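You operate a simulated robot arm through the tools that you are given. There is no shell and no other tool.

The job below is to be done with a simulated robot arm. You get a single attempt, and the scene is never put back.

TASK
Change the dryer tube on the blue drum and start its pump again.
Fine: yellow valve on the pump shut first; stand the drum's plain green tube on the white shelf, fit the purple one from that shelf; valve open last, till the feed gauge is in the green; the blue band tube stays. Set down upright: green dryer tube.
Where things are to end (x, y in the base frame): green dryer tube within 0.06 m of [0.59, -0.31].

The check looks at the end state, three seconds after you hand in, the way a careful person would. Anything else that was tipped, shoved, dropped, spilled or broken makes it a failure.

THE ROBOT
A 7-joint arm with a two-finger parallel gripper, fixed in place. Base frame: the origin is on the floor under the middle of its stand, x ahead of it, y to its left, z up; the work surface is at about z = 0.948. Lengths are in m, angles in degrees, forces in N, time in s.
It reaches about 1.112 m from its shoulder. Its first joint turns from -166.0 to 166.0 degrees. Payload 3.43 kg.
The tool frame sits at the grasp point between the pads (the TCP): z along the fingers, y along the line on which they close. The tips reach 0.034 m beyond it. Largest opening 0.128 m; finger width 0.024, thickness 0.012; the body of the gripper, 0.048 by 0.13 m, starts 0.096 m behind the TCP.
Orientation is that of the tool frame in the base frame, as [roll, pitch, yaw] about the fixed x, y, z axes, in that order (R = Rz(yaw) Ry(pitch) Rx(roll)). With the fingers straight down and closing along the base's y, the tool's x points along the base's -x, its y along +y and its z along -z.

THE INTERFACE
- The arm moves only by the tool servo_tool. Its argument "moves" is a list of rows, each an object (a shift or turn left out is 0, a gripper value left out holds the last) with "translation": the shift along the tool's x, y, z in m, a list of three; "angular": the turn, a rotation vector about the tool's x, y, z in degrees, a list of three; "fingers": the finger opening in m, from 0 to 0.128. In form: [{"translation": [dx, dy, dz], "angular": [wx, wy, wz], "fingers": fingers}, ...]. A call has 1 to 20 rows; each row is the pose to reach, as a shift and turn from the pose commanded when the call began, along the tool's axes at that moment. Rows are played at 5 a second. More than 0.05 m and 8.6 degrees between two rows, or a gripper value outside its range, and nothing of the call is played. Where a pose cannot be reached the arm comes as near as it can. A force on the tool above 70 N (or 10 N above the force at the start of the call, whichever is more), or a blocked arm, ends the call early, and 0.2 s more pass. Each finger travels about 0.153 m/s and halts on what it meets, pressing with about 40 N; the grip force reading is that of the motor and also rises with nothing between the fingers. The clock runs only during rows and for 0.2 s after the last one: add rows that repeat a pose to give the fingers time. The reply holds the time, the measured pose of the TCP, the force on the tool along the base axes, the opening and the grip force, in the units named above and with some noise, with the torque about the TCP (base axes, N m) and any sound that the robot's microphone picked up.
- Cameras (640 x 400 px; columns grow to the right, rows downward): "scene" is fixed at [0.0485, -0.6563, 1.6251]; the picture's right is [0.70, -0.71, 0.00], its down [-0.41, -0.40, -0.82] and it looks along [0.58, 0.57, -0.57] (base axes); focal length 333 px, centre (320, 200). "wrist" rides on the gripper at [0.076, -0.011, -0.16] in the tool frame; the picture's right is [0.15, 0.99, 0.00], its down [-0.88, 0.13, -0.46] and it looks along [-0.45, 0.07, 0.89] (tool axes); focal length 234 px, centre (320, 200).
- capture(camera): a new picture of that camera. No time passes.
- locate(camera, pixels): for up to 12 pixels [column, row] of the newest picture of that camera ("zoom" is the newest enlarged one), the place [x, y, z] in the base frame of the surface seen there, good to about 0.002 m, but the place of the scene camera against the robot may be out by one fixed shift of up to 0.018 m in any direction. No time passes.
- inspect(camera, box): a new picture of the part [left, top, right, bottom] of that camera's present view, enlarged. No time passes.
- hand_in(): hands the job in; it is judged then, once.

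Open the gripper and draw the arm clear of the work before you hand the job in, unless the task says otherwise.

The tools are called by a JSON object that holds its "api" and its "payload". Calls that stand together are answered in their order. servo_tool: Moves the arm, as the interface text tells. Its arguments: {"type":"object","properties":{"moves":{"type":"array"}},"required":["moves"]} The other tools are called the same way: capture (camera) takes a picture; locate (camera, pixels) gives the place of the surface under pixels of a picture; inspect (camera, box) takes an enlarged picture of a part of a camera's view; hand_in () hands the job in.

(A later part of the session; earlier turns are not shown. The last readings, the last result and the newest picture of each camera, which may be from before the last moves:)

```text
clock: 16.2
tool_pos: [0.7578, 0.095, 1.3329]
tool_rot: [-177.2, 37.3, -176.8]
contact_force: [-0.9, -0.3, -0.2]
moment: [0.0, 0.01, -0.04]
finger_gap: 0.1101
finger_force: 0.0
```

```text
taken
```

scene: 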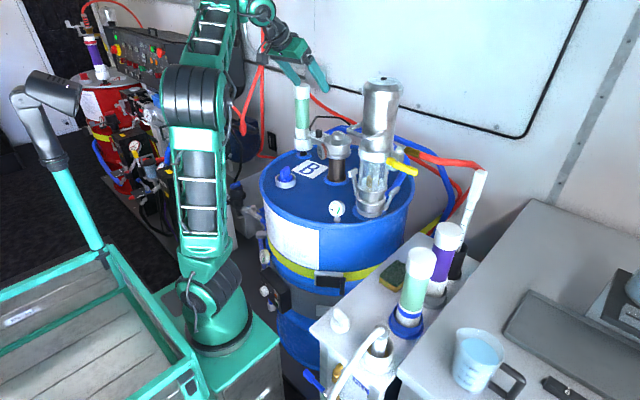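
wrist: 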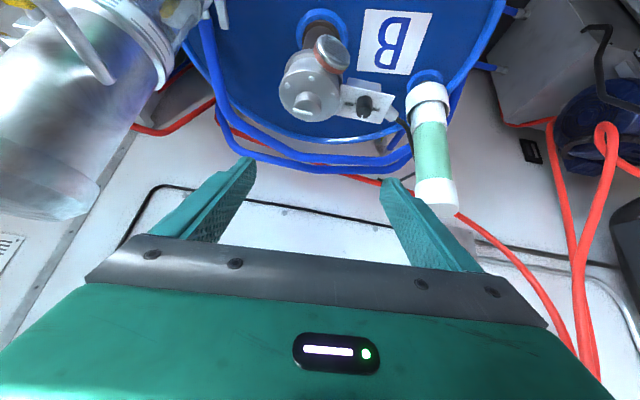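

Settled at (0.758,0.095,1.333), tilt 37°, all forces zero; the drum's tube is well visible at (430,140) in the wrist view. I enlarge and measure it.

{"api": "inspect", "payload": {"camera": "wrist", "box": [340, 60, 500, 230]}}

{"api": "locate", "payload": {"camera": "wrist", "pixels": [[435, 208], [437, 195], [434, 182], [434, 170], [432, 150], [431, 130], [430, 115], [429, 100], [429, 90], [415, 135], [447, 135], [428, 80]]}}

{"api": "inspect", "payload": {"camera": "scene", "box": [280, 70, 360, 170]}}

```text
2.35 times, centred on (420, 145) of wrist
```

zoom: 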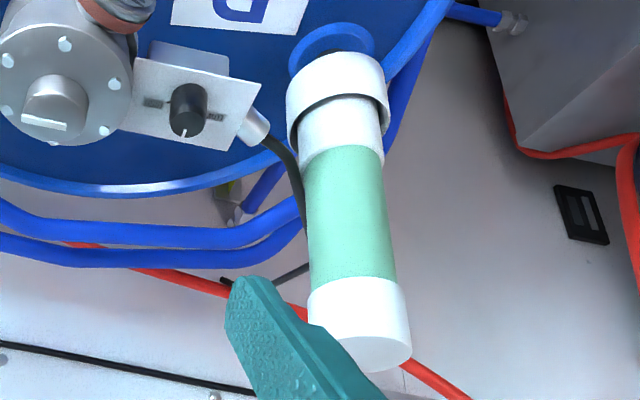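

```text
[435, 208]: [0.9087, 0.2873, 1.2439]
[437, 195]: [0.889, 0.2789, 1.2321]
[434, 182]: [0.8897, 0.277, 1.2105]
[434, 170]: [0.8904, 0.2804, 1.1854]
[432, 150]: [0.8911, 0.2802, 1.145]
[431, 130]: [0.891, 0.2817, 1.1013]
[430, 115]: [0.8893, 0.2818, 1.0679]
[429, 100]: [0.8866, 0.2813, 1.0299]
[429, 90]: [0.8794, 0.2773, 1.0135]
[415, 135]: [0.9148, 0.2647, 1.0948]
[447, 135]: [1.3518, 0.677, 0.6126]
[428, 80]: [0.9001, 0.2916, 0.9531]
```

```text
4.00 times, centred on (320, 120) of scene
```

zoom: 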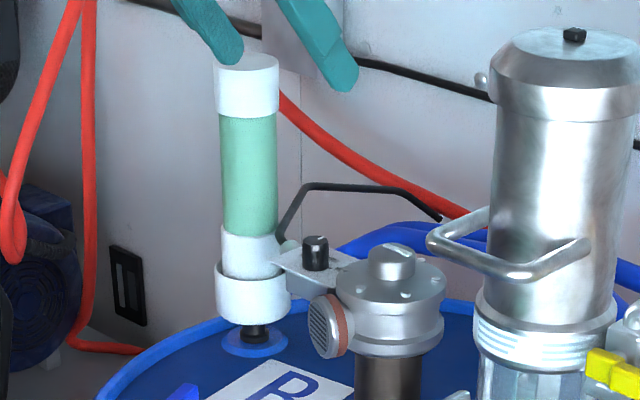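

The tube's near surface is at about (0.890,0.280), top at z≈1.244. I zoom more tightly to get the centre of its top and the cup rim.

{"api": "inspect", "payload": {"camera": "wrist", "box": [400, 70, 480, 220]}}

{"api": "inspect", "payload": {"camera": "wrist", "box": [400, 170, 472, 220]}}

```text
2.67 times, centred on (440, 145) of wrist
```

zoom: 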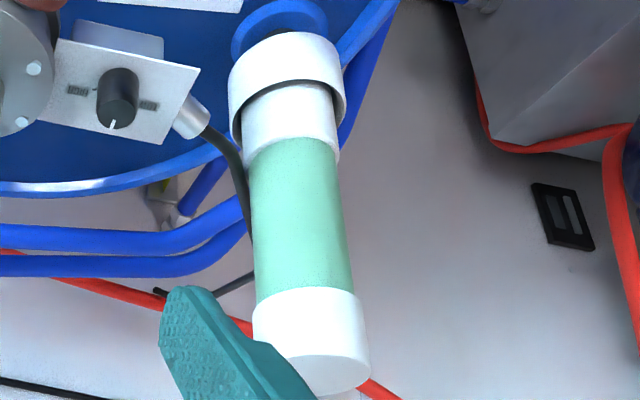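

```text
8.00 times, centred on (436, 195) of wrist
```

zoom: 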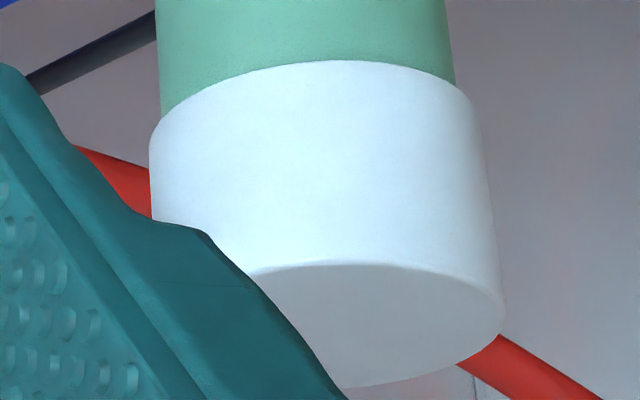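

I locate points on the rim of the tube's top and on the cap's sides in this zoom to fit its axis.

{"api": "locate", "payload": {"camera": "zoom", "pixels": [[355, 380], [345, 268], [495, 320], [440, 368], [285, 285], [350, 320], [480, 285], [400, 272], [390, 160], [160, 150], [470, 150], [315, 150]]}}

```text
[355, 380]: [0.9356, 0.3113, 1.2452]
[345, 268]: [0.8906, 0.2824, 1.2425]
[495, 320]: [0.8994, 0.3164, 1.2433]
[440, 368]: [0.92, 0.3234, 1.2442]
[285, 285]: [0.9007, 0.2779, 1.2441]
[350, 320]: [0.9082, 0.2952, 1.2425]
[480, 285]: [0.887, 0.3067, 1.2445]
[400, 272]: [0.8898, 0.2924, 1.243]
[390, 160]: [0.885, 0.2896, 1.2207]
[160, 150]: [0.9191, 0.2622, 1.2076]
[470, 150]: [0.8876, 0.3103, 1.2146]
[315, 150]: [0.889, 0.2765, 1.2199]
```

The tube's axis fits to about (0.9145,0.294), cap radius ≈0.031, top z=1.244. Since the tilt I grip with must also work on the shelf, I first test whether the 45° tilt is reachable over the placing spot; I back away from the drum to (0.60,0.0,1.30).

{"api": "servo_tool", "payload": {"moves": [{"translation": [0.0374, -0.0215, -0.0181], "angular": [0, -2, 0]}, {"translation": [0.0749, -0.043, -0.0362], "angular": [0, -4, 0]}, {"translation": [0.1123, -0.0645, -0.0544], "angular": [0, -6, 0]}, {"translation": [0.1497, -0.086, -0.0725], "angular": [0, -7.7, 0]}, {"translation": [0.1497, -0.086, -0.0725], "angular": [0, -7.7, 0]}]}}

{"api": "capture", "payload": {"camera": "scene"}}

```text
clock: 17.4
tool_pos: [0.6937, 0.0107, 1.2914]
tool_rot: [-176.7, 44.6, -177.0]
contact_force: [-0.1, 0.2, -0.5]
moment: [0.0, 0.0, -0.01]
finger_gap: 0.1097
finger_force: 0.1
out of reach, approached as far as the arm can: row 3, 4, 5
```

```text
taken
```

scene: 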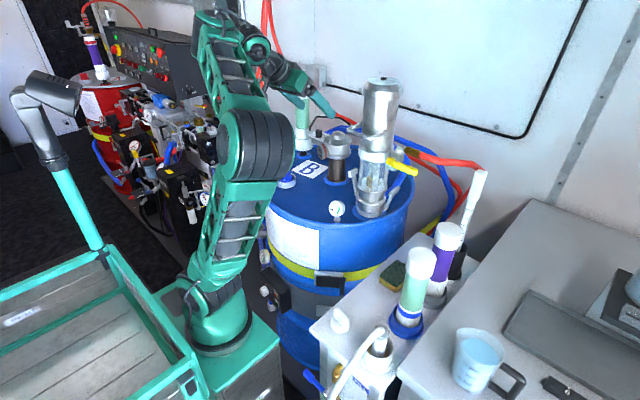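

The arm's elbow has swung out to the -y side at (255,150), a poor posture that limits it. I look at the posture closely before unwinding it.

{"api": "inspect", "payload": {"camera": "scene", "box": [160, 0, 360, 360]}}

{"api": "locate", "payload": {"camera": "scene", "pixels": [[220, 310], [205, 285], [240, 230], [235, 200], [250, 150], [275, 140], [235, 90], [215, 40], [230, 20], [258, 48], [285, 75], [320, 100]]}}

{"api": "capture", "payload": {"camera": "wrist"}}

```text
1.11 times, centred on (260, 180) of scene
```

zoom: 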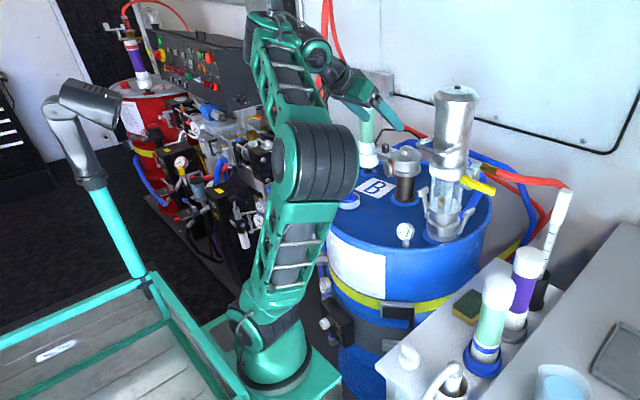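

```text
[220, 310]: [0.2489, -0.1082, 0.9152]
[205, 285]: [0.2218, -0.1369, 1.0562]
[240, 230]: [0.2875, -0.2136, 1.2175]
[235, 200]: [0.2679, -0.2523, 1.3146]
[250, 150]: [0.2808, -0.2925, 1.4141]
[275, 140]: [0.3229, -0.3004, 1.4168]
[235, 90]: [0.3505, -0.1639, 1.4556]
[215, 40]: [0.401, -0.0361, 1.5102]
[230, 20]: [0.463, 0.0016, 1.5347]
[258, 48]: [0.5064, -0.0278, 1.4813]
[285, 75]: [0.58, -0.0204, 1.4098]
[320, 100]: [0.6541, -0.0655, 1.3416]
```

```text
taken
```

wrist: 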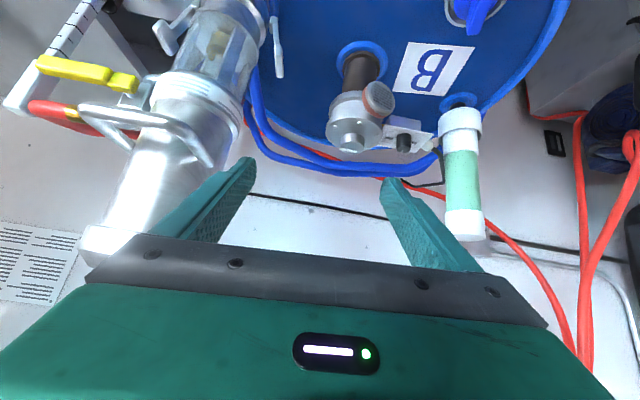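

I unwind by aiming the hand along the forearm: rotate the hand's azimuth by +24° about the vertical near (0.66,0.03,1.29) and see whether the posture frees up.

{"api": "servo_tool", "payload": {"moves": [{"translation": [-0.0364, 0.0269, 0.0506], "angular": [-4.2, 0, -4.2]}, {"translation": [-0.0364, 0.0269, 0.0506], "angular": [-8.5, 0, -8.5]}, {"translation": [-0.0364, 0.0269, 0.0506], "angular": [-12.7, 0, -12.7]}, {"translation": [-0.0364, 0.0269, 0.0506], "angular": [-17, 0, -17]}, {"translation": [-0.0364, 0.0269, 0.0506], "angular": [-17, 0, -17]}, {"translation": [-0.0364, 0.0269, 0.0506], "angular": [-17, 0, -17]}]}}

{"api": "capture", "payload": {"camera": "scene"}}

```text
refused: row 1 steps farther than a row can; nothing moved
```

```text
taken
```

scene: 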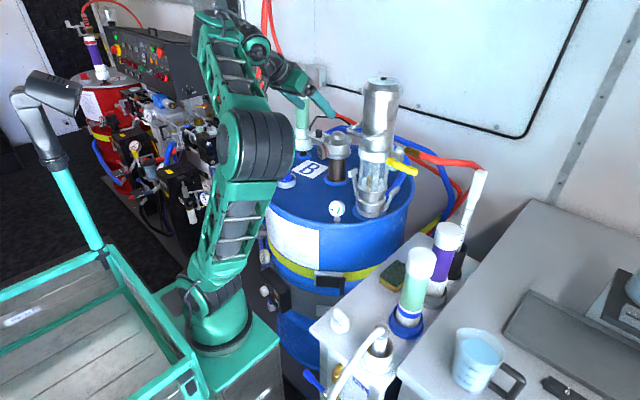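

Row 1 was a slightly too long step; I split it and repeat the same unwinding.

{"api": "servo_tool", "payload": {"moves": [{"translation": [-0.0182, 0.0135, 0.0253], "angular": [-3, 0, -3]}, {"translation": [-0.0364, 0.0269, 0.0506], "angular": [-6, 0, -6]}, {"translation": [-0.0364, 0.0269, 0.0506], "angular": [-10, 0, -10]}, {"translation": [-0.0364, 0.0269, 0.0506], "angular": [-14, 0, -14]}, {"translation": [-0.0364, 0.0269, 0.0506], "angular": [-17, 0, -17]}, {"translation": [-0.0364, 0.0269, 0.0506], "angular": [-17, 0, -17]}]}}

{"api": "capture", "payload": {"camera": "scene"}}

```text
clock: 18.8
tool_pos: [0.7453, 0.0486, 1.2824]
tool_rot: [-177.0, 44.2, -152.2]
contact_force: [0.9, -0.1, -0.3]
moment: [-0.02, 0.03, 0.04]
finger_gap: 0.11
finger_force: 0.0
```

```text
taken
```

scene: 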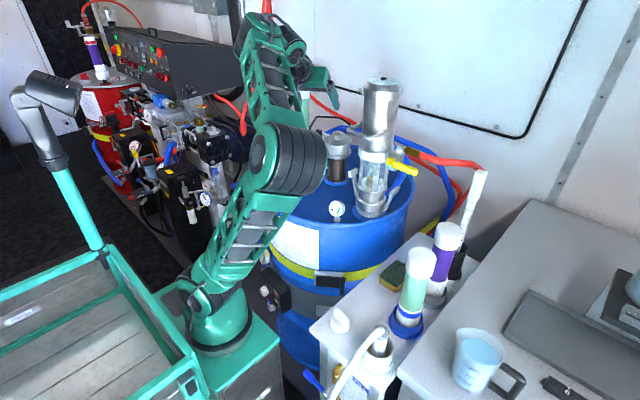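

The arm follows now: TCP (0.745,0.049,1.282), tilt 44°, azimuth 28°, elbow out to -y but free. I move to a pre-grasp point (0.83,0.25,1.26) on the robot side of the drum's tube, levelling the small roll error.

{"api": "servo_tool", "payload": {"moves": [{"translation": [-0.0211, 0.0291, 0.0253], "angular": [-0.6, -0.4, 0], "fingers": 0.12}, {"translation": [-0.0422, 0.0582, 0.0505], "angular": [-1.2, -0.7, 0]}, {"translation": [-0.0633, 0.0873, 0.0758], "angular": [-1.8, -1.1, 0]}, {"translation": [-0.0843, 0.1164, 0.1011], "angular": [-2.4, -1.4, 0]}, {"translation": [-0.1054, 0.1455, 0.1263], "angular": [-3.0, -1.8, 0]}, {"translation": [-0.1054, 0.1455, 0.1263], "angular": [-3.0, -1.8, 0]}]}}

{"api": "capture", "payload": {"camera": "scene"}}

{"api": "capture", "payload": {"camera": "wrist"}}

```text
clock: 20.2
tool_pos: [0.8332, 0.2525, 1.2587]
tool_rot: [-179.8, 45.9, -152.1]
contact_force: [-0.2, -0.4, 0.5]
moment: [-0.02, -0.02, 0.0]
finger_gap: 0.12
finger_force: 0.1
```

```text
taken
```

scene: 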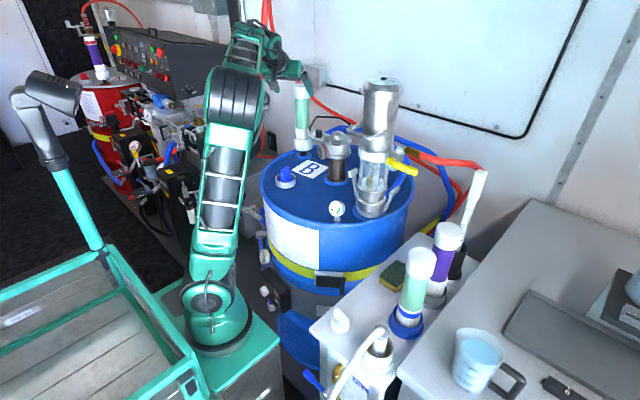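

```text
taken
```

wrist: 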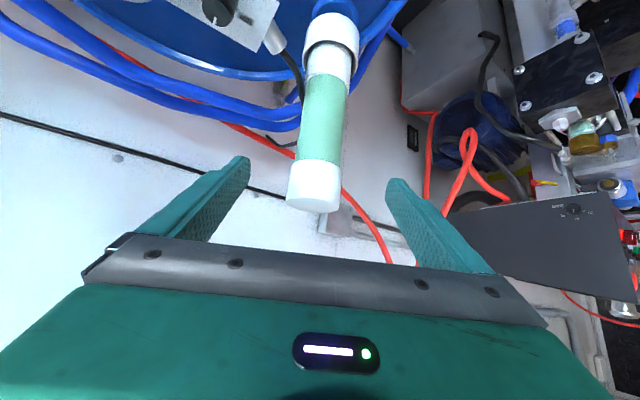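

Pre-grasp reached exactly at (0.833,0.2525,1.259), tilt 45.9°, azimuth 27.9°, and the green tube is centred between the fingers at (318,130). I check the arm's posture and the tube's axis again from here before closing in.

{"api": "locate", "payload": {"camera": "scene", "pixels": [[210, 300], [215, 240], [220, 180], [225, 140], [235, 95], [260, 95], [245, 60], [255, 40], [275, 50], [290, 70], [60, 140], [45, 90]]}}

{"api": "inspect", "payload": {"camera": "wrist", "box": [270, 0, 370, 230]}}

{"api": "inspect", "payload": {"camera": "wrist", "box": [276, 150, 356, 220]}}

```text
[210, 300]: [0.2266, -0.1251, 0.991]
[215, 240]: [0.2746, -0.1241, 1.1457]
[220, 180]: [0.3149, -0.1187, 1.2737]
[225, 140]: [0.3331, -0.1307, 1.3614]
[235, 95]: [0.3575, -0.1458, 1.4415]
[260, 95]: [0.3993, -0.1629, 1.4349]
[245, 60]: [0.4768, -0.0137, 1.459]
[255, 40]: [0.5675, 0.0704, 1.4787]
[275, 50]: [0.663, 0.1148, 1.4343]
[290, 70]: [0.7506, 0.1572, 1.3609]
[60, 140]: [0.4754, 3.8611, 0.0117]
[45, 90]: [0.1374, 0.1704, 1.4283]
```

```text
1.74 times, centred on (320, 115) of wrist
```

zoom: 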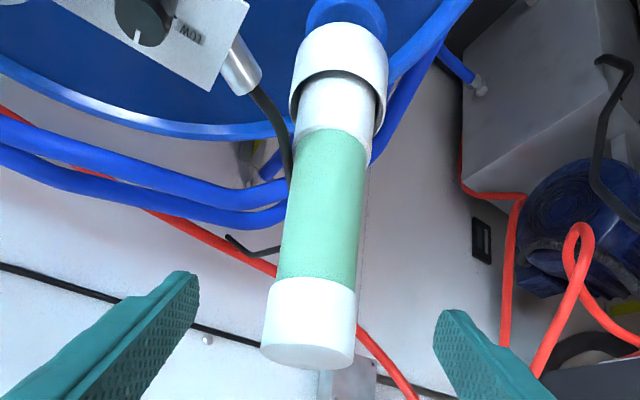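

```text
5.71 times, centred on (316, 185) of wrist
```

zoom: 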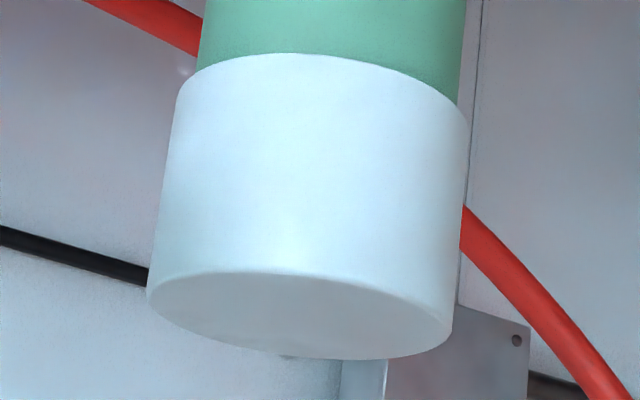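

The lamp head near the arm is at about (0.14,0.17,1.43), worth avoiding with the elbow. I locate the tube's rim from this zoom to confirm the axis.

{"api": "locate", "payload": {"camera": "zoom", "pixels": [[152, 285], [448, 330], [300, 355], [300, 275], [300, 315], [400, 352], [200, 330], [310, 150], [170, 150], [462, 160], [290, 65], [330, 30]]}}

```text
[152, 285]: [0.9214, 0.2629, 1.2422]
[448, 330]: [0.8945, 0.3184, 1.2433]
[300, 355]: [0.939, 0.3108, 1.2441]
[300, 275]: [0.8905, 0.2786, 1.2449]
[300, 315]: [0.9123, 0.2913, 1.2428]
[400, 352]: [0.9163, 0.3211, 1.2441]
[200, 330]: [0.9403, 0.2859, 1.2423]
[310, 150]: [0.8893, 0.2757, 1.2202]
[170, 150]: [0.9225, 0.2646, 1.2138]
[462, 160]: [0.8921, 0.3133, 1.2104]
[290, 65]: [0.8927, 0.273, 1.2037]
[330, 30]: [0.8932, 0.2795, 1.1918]
```

Axis confirmed at (0.9145,0.294). A black cable runs by the tube from the bracket, so I check its position, and the cup's rim, before bringing the fingers around the tube.

{"api": "locate", "payload": {"camera": "wrist", "pixels": [[270, 137], [280, 141], [292, 144], [294, 95], [298, 85], [303, 70], [285, 55], [330, 30], [312, 45], [352, 50], [330, 60], [325, 75]]}}

{"api": "locate", "payload": {"camera": "scene", "pixels": [[316, 121], [322, 117], [330, 117], [340, 120], [347, 124], [313, 127], [302, 133], [302, 140], [296, 133], [309, 133], [302, 128], [302, 124]]}}

{"api": "inspect", "payload": {"camera": "scene", "box": [284, 105, 364, 165]}}

```text
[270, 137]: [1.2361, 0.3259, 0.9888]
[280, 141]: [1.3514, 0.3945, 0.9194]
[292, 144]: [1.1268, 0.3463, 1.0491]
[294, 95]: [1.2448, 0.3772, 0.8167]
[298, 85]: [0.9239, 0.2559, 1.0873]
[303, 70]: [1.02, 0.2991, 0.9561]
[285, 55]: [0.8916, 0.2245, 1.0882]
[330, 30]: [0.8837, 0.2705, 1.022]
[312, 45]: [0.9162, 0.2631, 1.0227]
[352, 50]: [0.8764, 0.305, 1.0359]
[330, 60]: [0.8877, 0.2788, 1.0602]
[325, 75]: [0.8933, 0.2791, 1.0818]
```

```text
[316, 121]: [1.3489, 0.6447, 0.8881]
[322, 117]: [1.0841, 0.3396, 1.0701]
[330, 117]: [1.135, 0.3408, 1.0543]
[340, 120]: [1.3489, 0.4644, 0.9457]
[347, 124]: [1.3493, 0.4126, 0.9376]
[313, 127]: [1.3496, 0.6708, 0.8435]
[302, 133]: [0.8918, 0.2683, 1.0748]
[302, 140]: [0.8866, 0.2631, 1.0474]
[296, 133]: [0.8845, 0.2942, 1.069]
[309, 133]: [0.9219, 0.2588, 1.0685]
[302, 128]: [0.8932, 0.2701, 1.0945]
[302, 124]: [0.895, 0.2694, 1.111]
```

```text
6.67 times, centred on (324, 135) of scene
```

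zoom: 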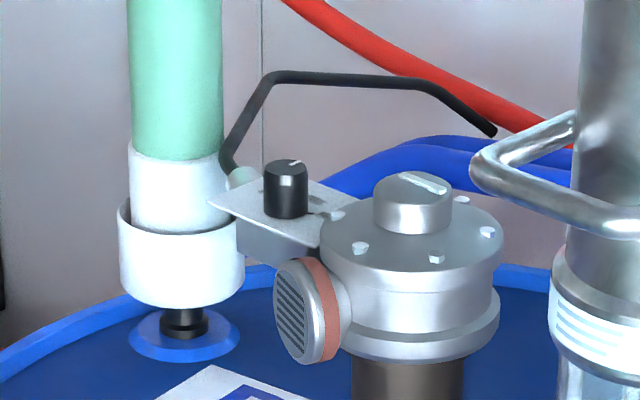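

The black rod stays below z≈1.10 and the knob is well clear of the finger path. I slide in along the tool axis to put the TCP on the tube's axis at z≈1.165, just below the cap, with fingers still open.

{"api": "servo_tool", "payload": {"moves": [{"translation": [0.001, -0.0004, 0.035]}, {"translation": [0.002, -0.0009, 0.07]}, {"translation": [0.003, -0.0012, 0.105]}, {"translation": [0.0038, -0.0014, 0.1307]}, {"translation": [0.0038, -0.0014, 0.1307]}]}}

{"api": "capture", "payload": {"camera": "wrist"}}

{"api": "inspect", "payload": {"camera": "scene", "box": [260, 50, 360, 170]}}

```text
clock: 21.4
tool_pos: [0.9131, 0.2922, 1.1654]
tool_rot: [-180.0, 46.0, -152.3]
contact_force: [0.1, -0.1, -0.1]
moment: [-0.05, 0.01, -0.02]
finger_gap: 0.12
finger_force: 0.0
```

```text
taken
```

wrist: 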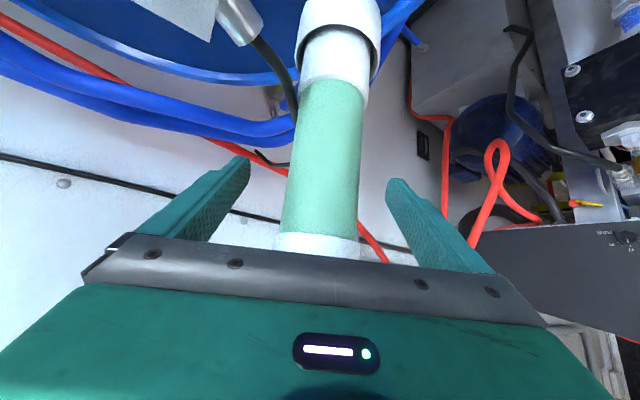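

```text
3.33 times, centred on (310, 110) of scene
```

zoom: 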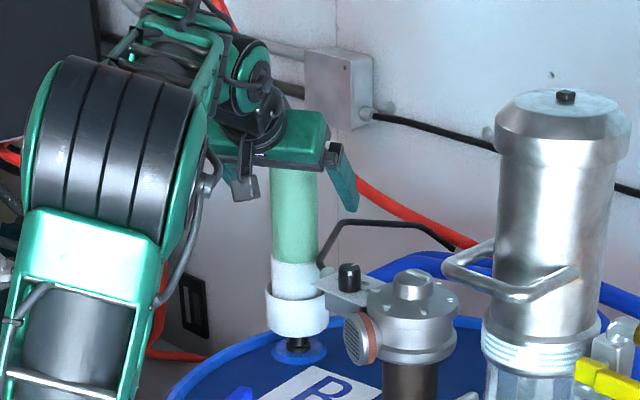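

The fingers straddle the green body with the TCP within 2 mm of the tube's axis. I close on it in two stages.

{"api": "servo_tool", "payload": {"moves": [{"translation": [0, 0, 0], "fingers": 0.08}, {"translation": [0, 0, 0], "fingers": 0.06}, {"translation": [0, 0, 0], "fingers": 0.05}, {"translation": [0, 0, 0], "fingers": 0.04}, {"translation": [0, 0, 0], "fingers": 0.04}]}}

{"api": "capture", "payload": {"camera": "wrist"}}

```text
clock: 22.6
tool_pos: [0.9123, 0.2922, 1.1656]
tool_rot: [-180.0, 46.0, -152.3]
contact_force: [-0.8, 1.7, -0.3]
moment: [0.09, 0.06, -0.03]
finger_gap: 0.0557
finger_force: 40.0
```

```text
taken
```

wrist: 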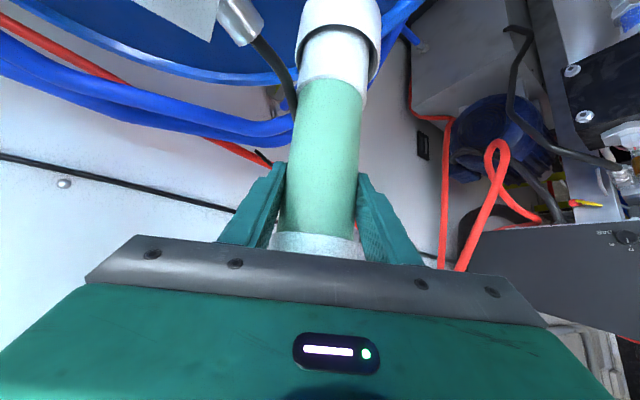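

Gripped: gap 0.0557 at 40 N, almost no side force. I lift gently by 1 cm first to see whether it pulls free or is locked.

{"api": "servo_tool", "payload": {"moves": [{"translation": [-0.0018, 0, -0.0017]}, {"translation": [-0.0036, 0, -0.0035]}, {"translation": [-0.0054, 0, -0.0052]}, {"translation": [-0.0072, 0, -0.0069]}, {"translation": [-0.0072, 0, -0.0069]}]}}

{"api": "capture", "payload": {"camera": "wrist"}}

{"api": "inspect", "payload": {"camera": "scene", "box": [260, 50, 360, 170]}}

```text
clock: 23.8
tool_pos: [0.9109, 0.2916, 1.1756]
tool_rot: [-179.8, 46.0, -152.3]
contact_force: [-0.6, -0.1, -4.0]
moment: [-0.02, 0.04, -0.03]
finger_gap: 0.0555
finger_force: 39.8
```

```text
taken
```

wrist: 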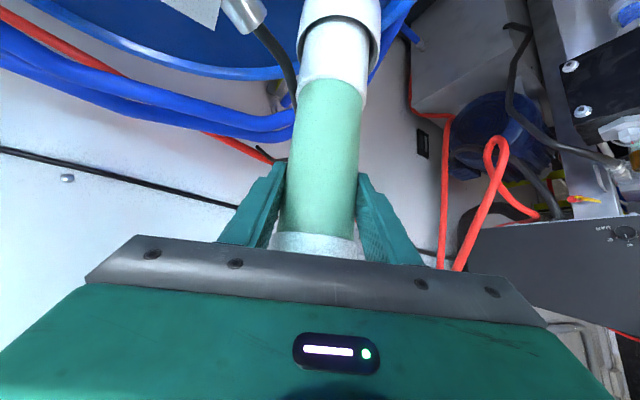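

```text
3.33 times, centred on (310, 110) of scene
```

zoom: 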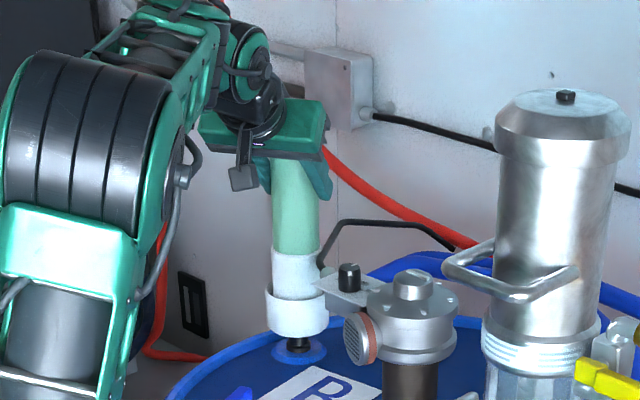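

The tube slides out freely (about 4 N, its weight), so it is a plain socket. I lift another 5.5 cm straight up to clear the cup.

{"api": "servo_tool", "payload": {"moves": [{"translation": [-0.0108, 0, -0.0104]}, {"translation": [-0.0216, 0, -0.0208]}, {"translation": [-0.0306, 0, -0.0295]}, {"translation": [-0.0396, 0, -0.0382]}, {"translation": [-0.0396, 0, -0.0382]}]}}

{"api": "capture", "payload": {"camera": "wrist"}}

{"api": "inspect", "payload": {"camera": "scene", "box": [260, 50, 360, 170]}}

{"api": "capture", "payload": {"camera": "scene"}}

```text
clock: 25.0
tool_pos: [0.9123, 0.2915, 1.2303]
tool_rot: [-179.8, 45.9, -152.4]
contact_force: [0.1, 0.2, -4.0]
moment: [-0.01, -0.03, -0.02]
finger_gap: 0.0554
finger_force: 40.1
```

```text
taken
```

wrist: 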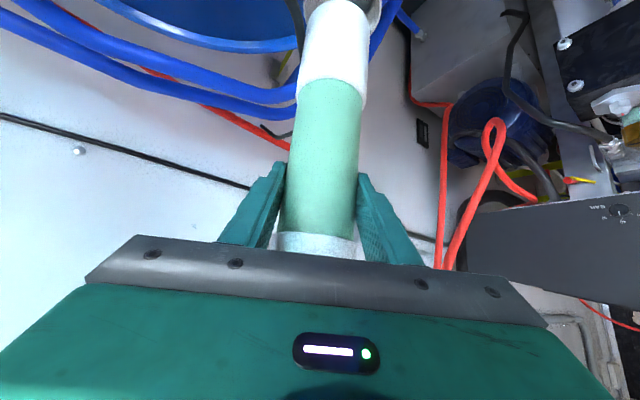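

```text
3.33 times, centred on (310, 110) of scene
```

zoom: 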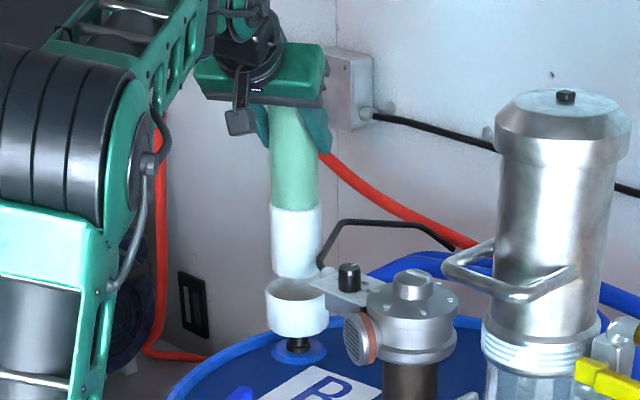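

```text
taken
```

scene: 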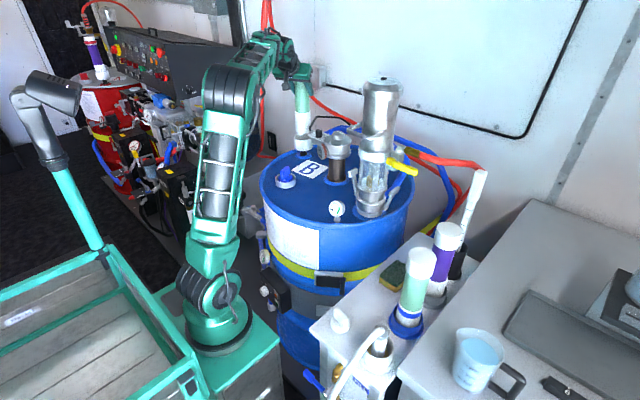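

The tube hangs clear above the empty cup. I measure its lower edge so I know the height of its bottom below the TCP.

{"api": "inspect", "payload": {"camera": "scene", "box": [284, 110, 332, 150]}}

{"api": "locate", "payload": {"camera": "zoom", "pixels": [[250, 290], [250, 300], [250, 305], [200, 295], [250, 200], [190, 330], [250, 340], [250, 375], [250, 400], [320, 330], [255, 320], [150, 330]]}}

```text
10.00 times, centred on (308, 130) of scene
```

zoom: 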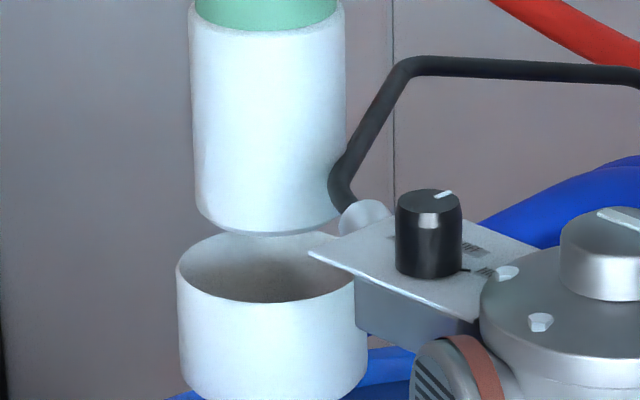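

```text
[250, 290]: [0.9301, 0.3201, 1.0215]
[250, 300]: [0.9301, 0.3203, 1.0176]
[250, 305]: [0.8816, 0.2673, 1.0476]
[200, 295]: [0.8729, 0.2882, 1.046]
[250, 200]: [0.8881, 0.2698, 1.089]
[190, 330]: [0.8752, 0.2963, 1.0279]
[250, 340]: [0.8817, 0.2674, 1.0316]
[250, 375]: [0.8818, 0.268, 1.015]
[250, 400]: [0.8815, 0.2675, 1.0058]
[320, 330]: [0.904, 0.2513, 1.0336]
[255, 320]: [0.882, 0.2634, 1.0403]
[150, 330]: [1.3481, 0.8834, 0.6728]
```

The bottom of the tube is about 0.168 m below the TCP (z≈1.062 now), and the cup's mouth is empty. I now draw the tube back slowly along the arm's radial line to (0.75,0.21,1.26), its bottom staying above z≈1.08 over the blue cap.

{"api": "servo_tool", "payload": {"moves": [{"translation": [0.0131, 0.0004, -0.0189]}, {"translation": [0.0263, 0.0008, -0.0378]}, {"translation": [0.0394, 0.0011, -0.0567]}, {"translation": [0.0526, 0.0015, -0.0756]}, {"translation": [0.0657, 0.0019, -0.0944]}, {"translation": [0.0788, 0.0023, -0.1133]}, {"translation": [0.092, 0.0026, -0.1322]}, {"translation": [0.1051, 0.003, -0.1511]}, {"translation": [0.1051, 0.003, -0.1511]}]}}

{"api": "capture", "payload": {"camera": "scene"}}

```text
clock: 27.0
tool_pos: [0.7489, 0.2093, 1.262]
tool_rot: [180.0, 46.0, -152.2]
contact_force: [0.2, -0.7, -3.7]
moment: [0.0, 0.02, 0.02]
finger_gap: 0.0554
finger_force: 40.3
```

```text
taken
```

scene: 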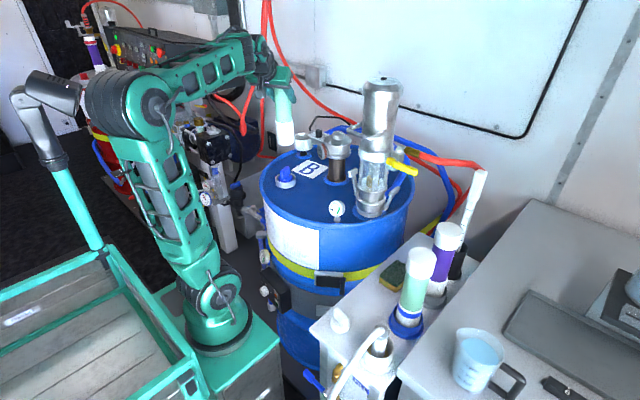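

The arm is back in its natural posture (elbow behind and up) and followed exactly. I continue to (0.62,0.10,1.27) while turning the hand by -23° about the vertical, keeping the tube upright.

{"api": "servo_tool", "payload": {"moves": [{"translation": [0.0136, -0.0045, -0.0155], "angular": [2.07, 0, 2.0]}, {"translation": [0.0272, -0.0091, -0.0311], "angular": [4.14, 0, 3.99]}, {"translation": [0.0408, -0.0136, -0.0466], "angular": [6.2, 0, 5.99]}, {"translation": [0.0544, -0.0181, -0.0622], "angular": [8.27, 0, 7.99]}, {"translation": [0.068, -0.0226, -0.0777], "angular": [10.34, 0, 9.99]}, {"translation": [0.0816, -0.0272, -0.0932], "angular": [12.4, 0, 11.99]}, {"translation": [0.0952, -0.0317, -0.1088], "angular": [14.47, 0, 13.98]}, {"translation": [0.1088, -0.0362, -0.1243], "angular": [16.54, 0, 15.98]}, {"translation": [0.1088, -0.0362, -0.1243], "angular": [16.54, 0, 15.98]}]}}

{"api": "capture", "payload": {"camera": "scene"}}

```text
clock: 29.0
tool_pos: [0.6211, 0.1014, 1.2704]
tool_rot: [180.0, 46.0, -175.4]
contact_force: [-0.8, -0.1, -3.4]
moment: [0.02, 0.0, -0.02]
finger_gap: 0.0552
finger_force: 39.7
```

```text
taken
```

scene: 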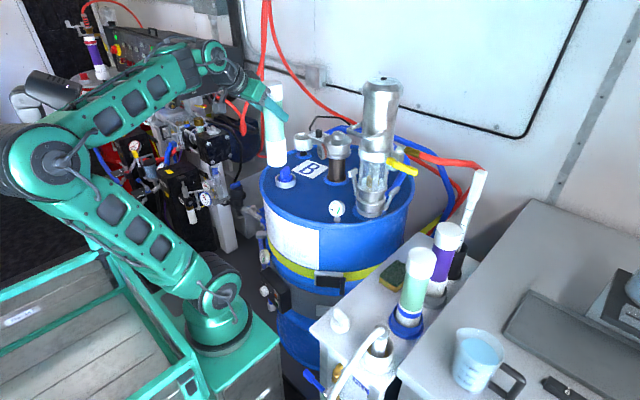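

The elbow now leans far back at px (50,165). Turning further will swing it toward the lamp and its pole, so I measure the lamp and the elbow first.

{"api": "locate", "payload": {"camera": "scene", "pixels": [[45, 80], [70, 95], [30, 85], [20, 105], [35, 100], [40, 170], [60, 165], [100, 248], [20, 160], [85, 135], [130, 100], [215, 55]]}}

{"api": "inspect", "payload": {"camera": "scene", "box": [0, 40, 240, 290]}}

```text
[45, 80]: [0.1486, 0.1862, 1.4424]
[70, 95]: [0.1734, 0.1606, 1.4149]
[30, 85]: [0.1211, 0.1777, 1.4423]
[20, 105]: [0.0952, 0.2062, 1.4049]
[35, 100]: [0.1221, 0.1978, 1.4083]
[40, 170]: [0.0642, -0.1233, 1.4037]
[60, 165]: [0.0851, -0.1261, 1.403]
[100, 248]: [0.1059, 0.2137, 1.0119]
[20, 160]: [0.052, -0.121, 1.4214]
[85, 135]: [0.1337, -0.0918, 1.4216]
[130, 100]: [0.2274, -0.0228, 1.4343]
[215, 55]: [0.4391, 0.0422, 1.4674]
```

```text
1.60 times, centred on (120, 165) of scene
```

zoom: 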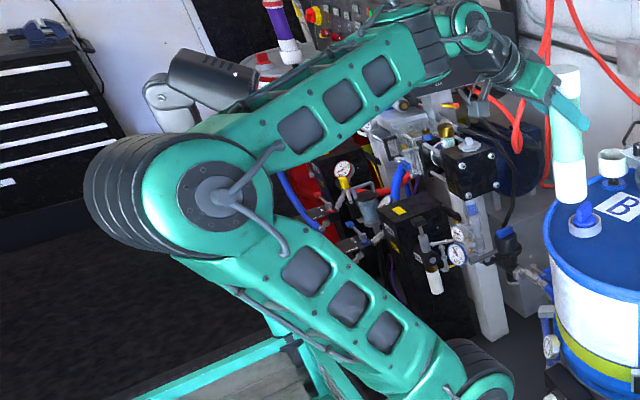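

The lamp pole stands at about (0.11,0.21) and its head at (0.12–0.17,0.16–0.2,1.43), safely away from the elbow centre at (0.09,-0.06). If I keep turning the hand toward -y, the wrist stays near azimuth 0–30° and the elbow need not swing to the lamp. I go on slowly to (0.58,-0.03,1.27), azimuth -30°.

{"api": "servo_tool", "payload": {"moves": [{"translation": [0.0036, -0.0127, -0.0037], "angular": [2.45, 0, 2.36]}, {"translation": [0.0071, -0.0255, -0.0074], "angular": [4.89, 0, 4.72]}, {"translation": [0.0107, -0.0382, -0.0111], "angular": [7.34, 0, 7.09]}, {"translation": [0.0143, -0.0509, -0.0148], "angular": [9.78, 0, 9.45]}, {"translation": [0.0179, -0.0637, -0.0185], "angular": [12.23, 0, 11.81]}, {"translation": [0.0214, -0.0764, -0.0222], "angular": [14.68, 0, 14.17]}, {"translation": [0.025, -0.0891, -0.0259], "angular": [17.12, 0, 16.53]}, {"translation": [0.0286, -0.1018, -0.0296], "angular": [19.57, 0, 18.9]}, {"translation": [0.0321, -0.1146, -0.0333], "angular": [22.01, 0, 21.26]}, {"translation": [0.0357, -0.1273, -0.037], "angular": [24.46, 0, 23.62]}, {"translation": [0.0357, -0.1273, -0.037], "angular": [24.46, 0, 23.62]}]}}

{"api": "capture", "payload": {"camera": "scene"}}

```text
clock: 31.4
tool_pos: [0.5784, -0.0306, 1.2704]
tool_rot: [-179.9, 46.1, 150.8]
contact_force: [0.4, 0.6, -3.4]
moment: [0.01, 0.05, 0.03]
finger_gap: 0.0552
finger_force: 40.2
```

```text
taken
```

scene: 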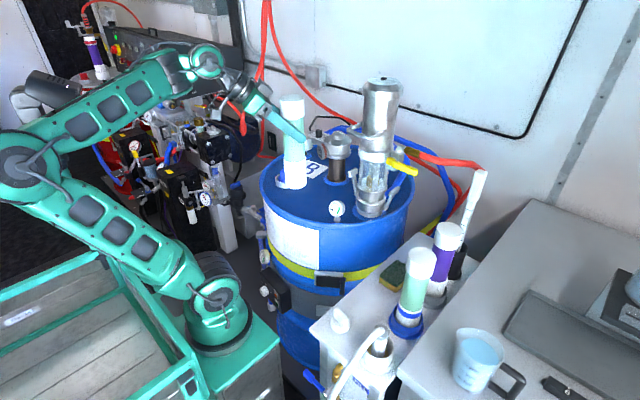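

Good: exact tracking, tube upright at (290,150). Next leg to (0.57,-0.17,1.26), azimuth -62°, still well in front of the bail and gauge.

{"api": "servo_tool", "payload": {"moves": [{"translation": [-0.0035, -0.0126, 0.0051], "angular": [2.38, 0, 2.29]}, {"translation": [-0.0069, -0.0252, 0.0102], "angular": [4.76, 0, 4.58]}, {"translation": [-0.0104, -0.0377, 0.0153], "angular": [7.13, 0, 6.86]}, {"translation": [-0.0138, -0.0503, 0.0204], "angular": [9.51, 0, 9.15]}, {"translation": [-0.0173, -0.0629, 0.0255], "angular": [11.89, 0, 11.44]}, {"translation": [-0.0208, -0.0755, 0.0305], "angular": [14.27, 0, 13.73]}, {"translation": [-0.0242, -0.0881, 0.0356], "angular": [16.65, 0, 16.02]}, {"translation": [-0.0277, -0.1006, 0.0407], "angular": [19.02, 0, 18.3]}, {"translation": [-0.0311, -0.1132, 0.0458], "angular": [21.4, 0, 20.59]}, {"translation": [-0.0346, -0.1258, 0.0509], "angular": [23.78, 0, 22.88]}, {"translation": [-0.0346, -0.1258, 0.0509], "angular": [23.78, 0, 22.88]}]}}

{"api": "capture", "payload": {"camera": "scene"}}

```text
clock: 33.8
tool_pos: [0.5688, -0.1699, 1.2586]
tool_rot: [180.0, 46.0, 117.7]
contact_force: [-0.7, -0.4, -3.8]
moment: [-0.01, -0.02, -0.01]
finger_gap: 0.0554
finger_force: 39.6
```

```text
taken
```

scene: 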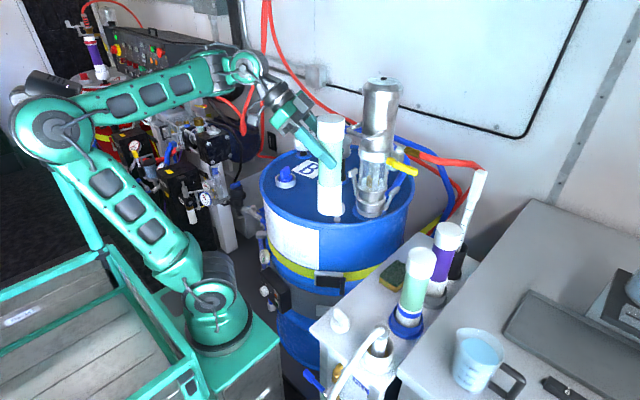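

Working well. Now I look with the wrist camera toward the shelf to measure the free spot near (0.59,-0.31), the sponge, the knob and the blue-band tube.

{"api": "capture", "payload": {"camera": "wrist"}}

{"api": "locate", "payload": {"camera": "scene", "pixels": [[383, 270], [395, 262], [407, 268], [393, 290], [340, 312], [350, 325], [365, 270], [345, 292], [325, 315], [370, 320], [385, 305], [395, 330]]}}

{"api": "inspect", "payload": {"camera": "scene", "box": [310, 230, 450, 370]}}

```text
taken
```

wrist: 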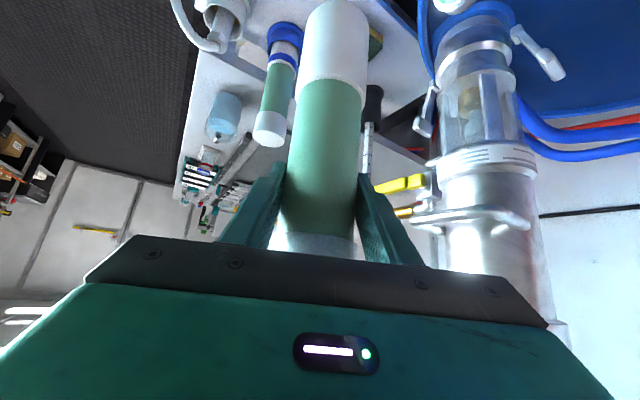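

```text
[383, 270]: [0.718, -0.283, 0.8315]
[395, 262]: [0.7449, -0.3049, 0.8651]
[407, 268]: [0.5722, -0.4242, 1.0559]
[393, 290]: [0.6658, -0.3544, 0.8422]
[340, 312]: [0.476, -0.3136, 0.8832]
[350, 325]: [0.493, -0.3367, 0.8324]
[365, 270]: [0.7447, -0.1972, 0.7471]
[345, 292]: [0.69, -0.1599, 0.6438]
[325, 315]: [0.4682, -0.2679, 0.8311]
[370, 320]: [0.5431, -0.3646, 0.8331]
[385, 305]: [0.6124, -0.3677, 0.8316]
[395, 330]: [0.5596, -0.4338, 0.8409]
```

```text
2.86 times, centred on (380, 300) of scene
```

zoom: 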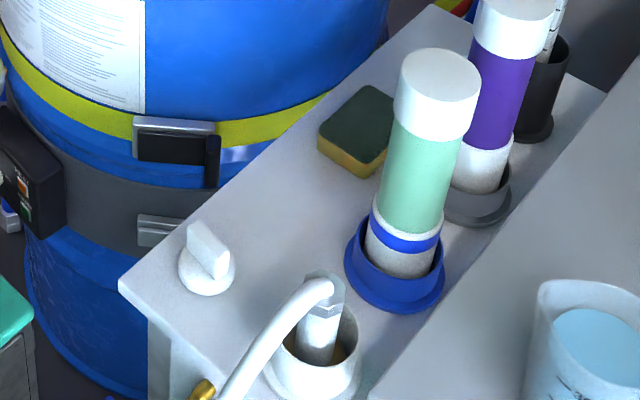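

I locate the shelf edge, sponge corners and blue base ring in this zoom to choose the exact standing spot.

{"api": "locate", "payload": {"camera": "zoom", "pixels": [[128, 284], [200, 222], [260, 168], [310, 125], [322, 150], [360, 180], [320, 125], [290, 200], [350, 265], [345, 245], [235, 270], [300, 240]]}}

{"api": "locate", "payload": {"camera": "wrist", "pixels": [[285, 30], [270, 40], [300, 40], [277, 75], [268, 125], [375, 45], [240, 50], [225, 20], [375, 95], [400, 20], [270, 137], [400, 185]]}}

{"api": "inspect", "payload": {"camera": "wrist", "box": [170, 0, 450, 170]}}

```text
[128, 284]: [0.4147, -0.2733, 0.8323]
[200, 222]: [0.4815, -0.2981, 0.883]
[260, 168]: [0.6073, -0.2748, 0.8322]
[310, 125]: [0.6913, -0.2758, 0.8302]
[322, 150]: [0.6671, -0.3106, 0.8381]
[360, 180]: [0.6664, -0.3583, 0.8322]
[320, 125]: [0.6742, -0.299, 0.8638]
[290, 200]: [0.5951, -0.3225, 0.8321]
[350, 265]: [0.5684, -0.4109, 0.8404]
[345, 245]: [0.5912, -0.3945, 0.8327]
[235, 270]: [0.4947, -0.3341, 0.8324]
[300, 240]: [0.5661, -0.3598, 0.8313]
```

```text
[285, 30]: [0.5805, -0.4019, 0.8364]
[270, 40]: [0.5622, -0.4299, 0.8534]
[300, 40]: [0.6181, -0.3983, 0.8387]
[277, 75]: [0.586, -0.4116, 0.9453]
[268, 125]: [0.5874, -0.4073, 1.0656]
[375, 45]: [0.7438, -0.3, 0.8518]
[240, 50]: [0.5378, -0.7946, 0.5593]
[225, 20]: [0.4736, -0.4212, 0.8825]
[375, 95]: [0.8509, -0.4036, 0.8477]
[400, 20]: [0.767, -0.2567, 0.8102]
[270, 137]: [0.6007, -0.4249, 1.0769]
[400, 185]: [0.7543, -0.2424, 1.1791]
```

```text
2.29 times, centred on (310, 85) of wrist
```

zoom: 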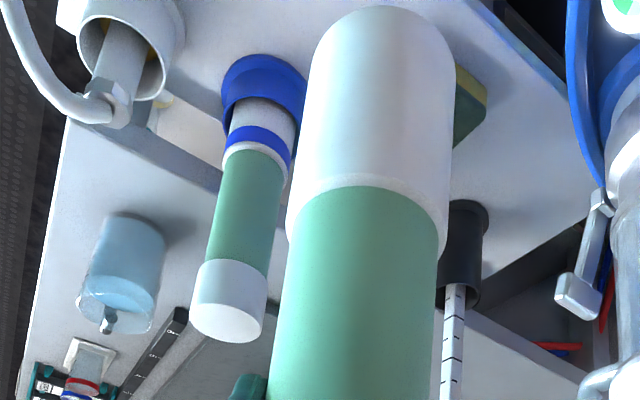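

Shelf top is z≈0.820 with its front edge at y≈-0.265; the sponge starts at x≈0.667 and the blue base ring ends at y≈-0.393. I will stand the tube at (0.592,-0.315). I move above it now, turning another -10°, with the bottom still 11 cm above the shelf.

{"api": "servo_tool", "payload": {"moves": [{"translation": [0.0017, -0.0047, 0.021], "angular": [0.72, 0, 0.7]}, {"translation": [0.0035, -0.0094, 0.0421], "angular": [1.44, 0, 1.39]}, {"translation": [0.0052, -0.0141, 0.0631], "angular": [2.16, 0, 2.09]}, {"translation": [0.0069, -0.0188, 0.0842], "angular": [2.88, 0, 2.78]}, {"translation": [0.0087, -0.0235, 0.1052], "angular": [3.6, 0, 3.48]}, {"translation": [0.0104, -0.0281, 0.1262], "angular": [4.32, 0, 4.17]}, {"translation": [0.0121, -0.0328, 0.1473], "angular": [5.04, 0, 4.87]}, {"translation": [0.0138, -0.0375, 0.1683], "angular": [5.75, 0, 5.56]}, {"translation": [0.0156, -0.0422, 0.1894], "angular": [6.47, 0, 6.26]}, {"translation": [0.0173, -0.0469, 0.2104], "angular": [7.19, 0, 6.95]}, {"translation": [0.0173, -0.0469, 0.2104], "angular": [7.19, 0, 6.95]}]}}

{"api": "capture", "payload": {"camera": "scene"}}

{"api": "capture", "payload": {"camera": "wrist"}}

```text
clock: 36.2
tool_pos: [0.5921, -0.3147, 1.1005]
tool_rot: [-179.9, 46.0, 107.7]
contact_force: [-0.2, 0.5, -3.4]
moment: [0.0, -0.01, -0.02]
finger_gap: 0.0556
finger_force: 40.1
```

```text
taken
```

scene: 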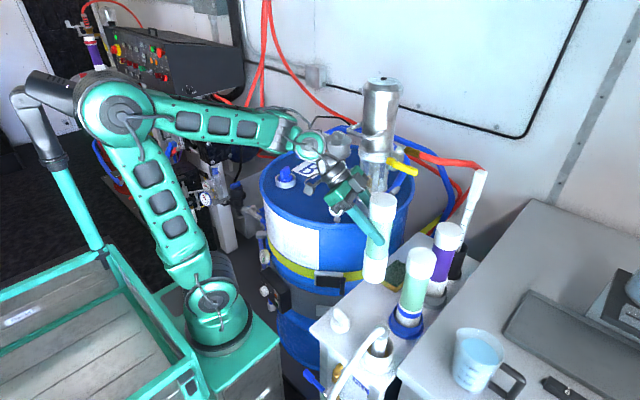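

```text
taken
```

wrist: 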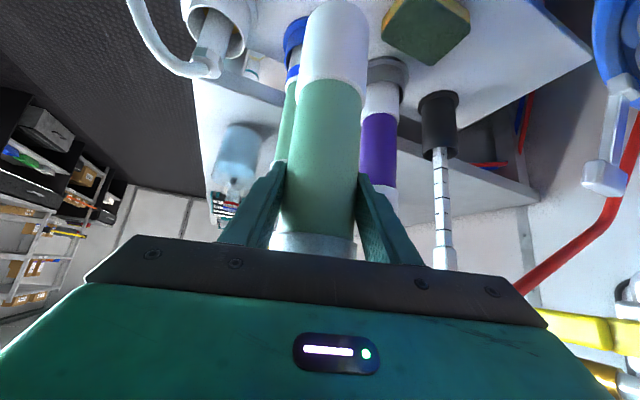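

Tube hangs upright above the spot, 11 cm clear. I lower it 9.5 cm, leaving about 1.5 cm.

{"api": "servo_tool", "payload": {"moves": [{"translation": [0.0137, 0, 0.0132]}, {"translation": [0.0273, 0, 0.0264]}, {"translation": [0.041, 0, 0.0396]}, {"translation": [0.0547, 0, 0.0528]}, {"translation": [0.0683, 0, 0.066]}, {"translation": [0.0683, 0, 0.066]}]}}

{"api": "inspect", "payload": {"camera": "scene", "box": [330, 190, 450, 340]}}

```text
clock: 37.6
tool_pos: [0.5936, -0.3156, 1.0026]
tool_rot: [-180.0, 46.0, 107.7]
contact_force: [0.5, -0.2, -4.2]
moment: [0.04, -0.02, 0.03]
finger_gap: 0.0553
finger_force: 39.1
```

```text
2.67 times, centred on (390, 265) of scene
```

zoom: 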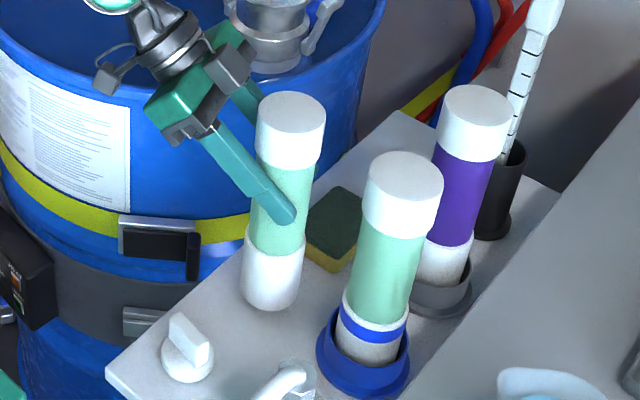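

About 1.5 cm left. I lower 1.2 cm in small steps and read the force.

{"api": "servo_tool", "payload": {"moves": [{"translation": [0.0029, 0, 0.0028]}, {"translation": [0.0058, 0, 0.0056]}, {"translation": [0.0086, 0, 0.0083]}, {"translation": [0.0086, 0, 0.0083]}]}}

```text
clock: 38.6
tool_pos: [0.5932, -0.3161, 0.9922]
tool_rot: [-179.9, 45.9, 107.7]
contact_force: [0.5, -0.7, -4.0]
moment: [0.05, -0.01, 0.04]
finger_gap: 0.055
finger_force: 40.1
```

Still hanging freely (-4 N) at z=0.992. I continue in 1.5 mm steps.

{"api": "servo_tool", "payload": {"moves": [{"translation": [0.0011, 0, 0.001]}, {"translation": [0.0022, 0, 0.0021]}, {"translation": [0.0022, 0, 0.0021]}]}}

{"api": "inspect", "payload": {"camera": "scene", "box": [340, 220, 420, 320]}}

```text
clock: 39.4
tool_pos: [0.5927, -0.3165, 0.9911]
tool_rot: [-179.9, 46.1, 107.7]
contact_force: [-1.4, 1.4, 9.3]
moment: [0.54, 0.28, 0.09]
finger_gap: 0.0553
finger_force: 39.9
```

```text
4.00 times, centred on (380, 270) of scene
```

zoom: 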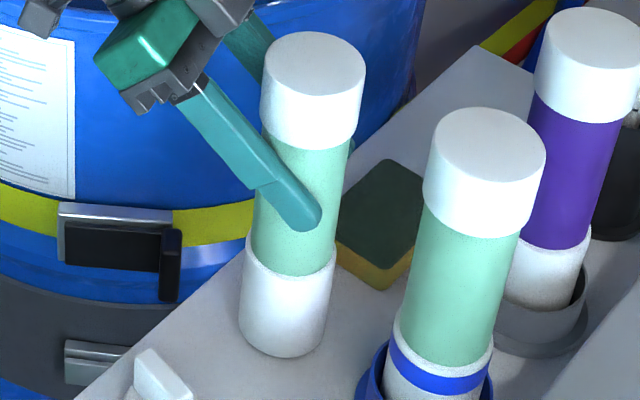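

Contact: the force turned to +9 N, the tube stands on the shelf. I open the fingers gently.

{"api": "servo_tool", "payload": {"moves": [{"translation": [-0.0005, 0, -0.0005], "fingers": 0.058}, {"translation": [-0.0007, 0, -0.0007], "fingers": 0.064}, {"translation": [-0.0007, 0, -0.0007], "fingers": 0.072}, {"translation": [-0.0007, 0, -0.0007], "fingers": 0.08}, {"translation": [-0.0007, 0, -0.0007], "fingers": 0.08}]}}

{"api": "capture", "payload": {"camera": "wrist"}}

{"api": "inspect", "payload": {"camera": "scene", "box": [340, 190, 420, 320]}}

```text
clock: 40.6
tool_pos: [0.5924, -0.3145, 0.9919]
tool_rot: [-179.8, 46.0, 107.7]
contact_force: [0.1, 0.3, 0.4]
moment: [0.01, -0.01, -0.01]
finger_gap: 0.0799
finger_force: 0.0
```

```text
taken
```

wrist: 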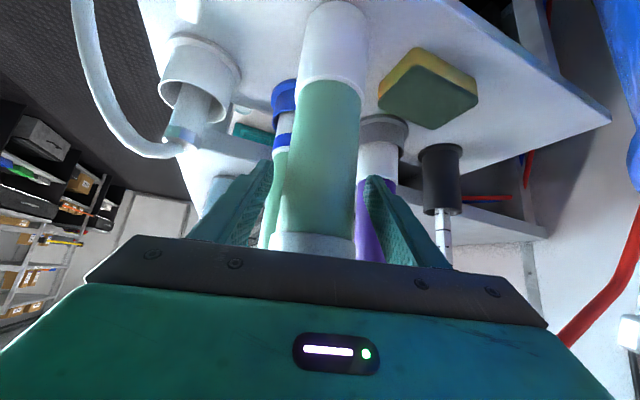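

```text
3.08 times, centred on (380, 255) of scene
```

zoom: 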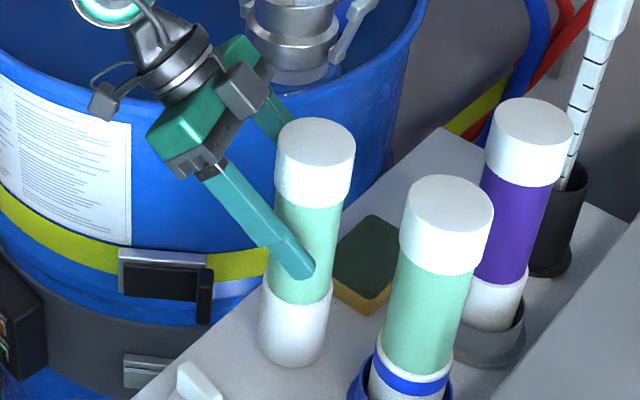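

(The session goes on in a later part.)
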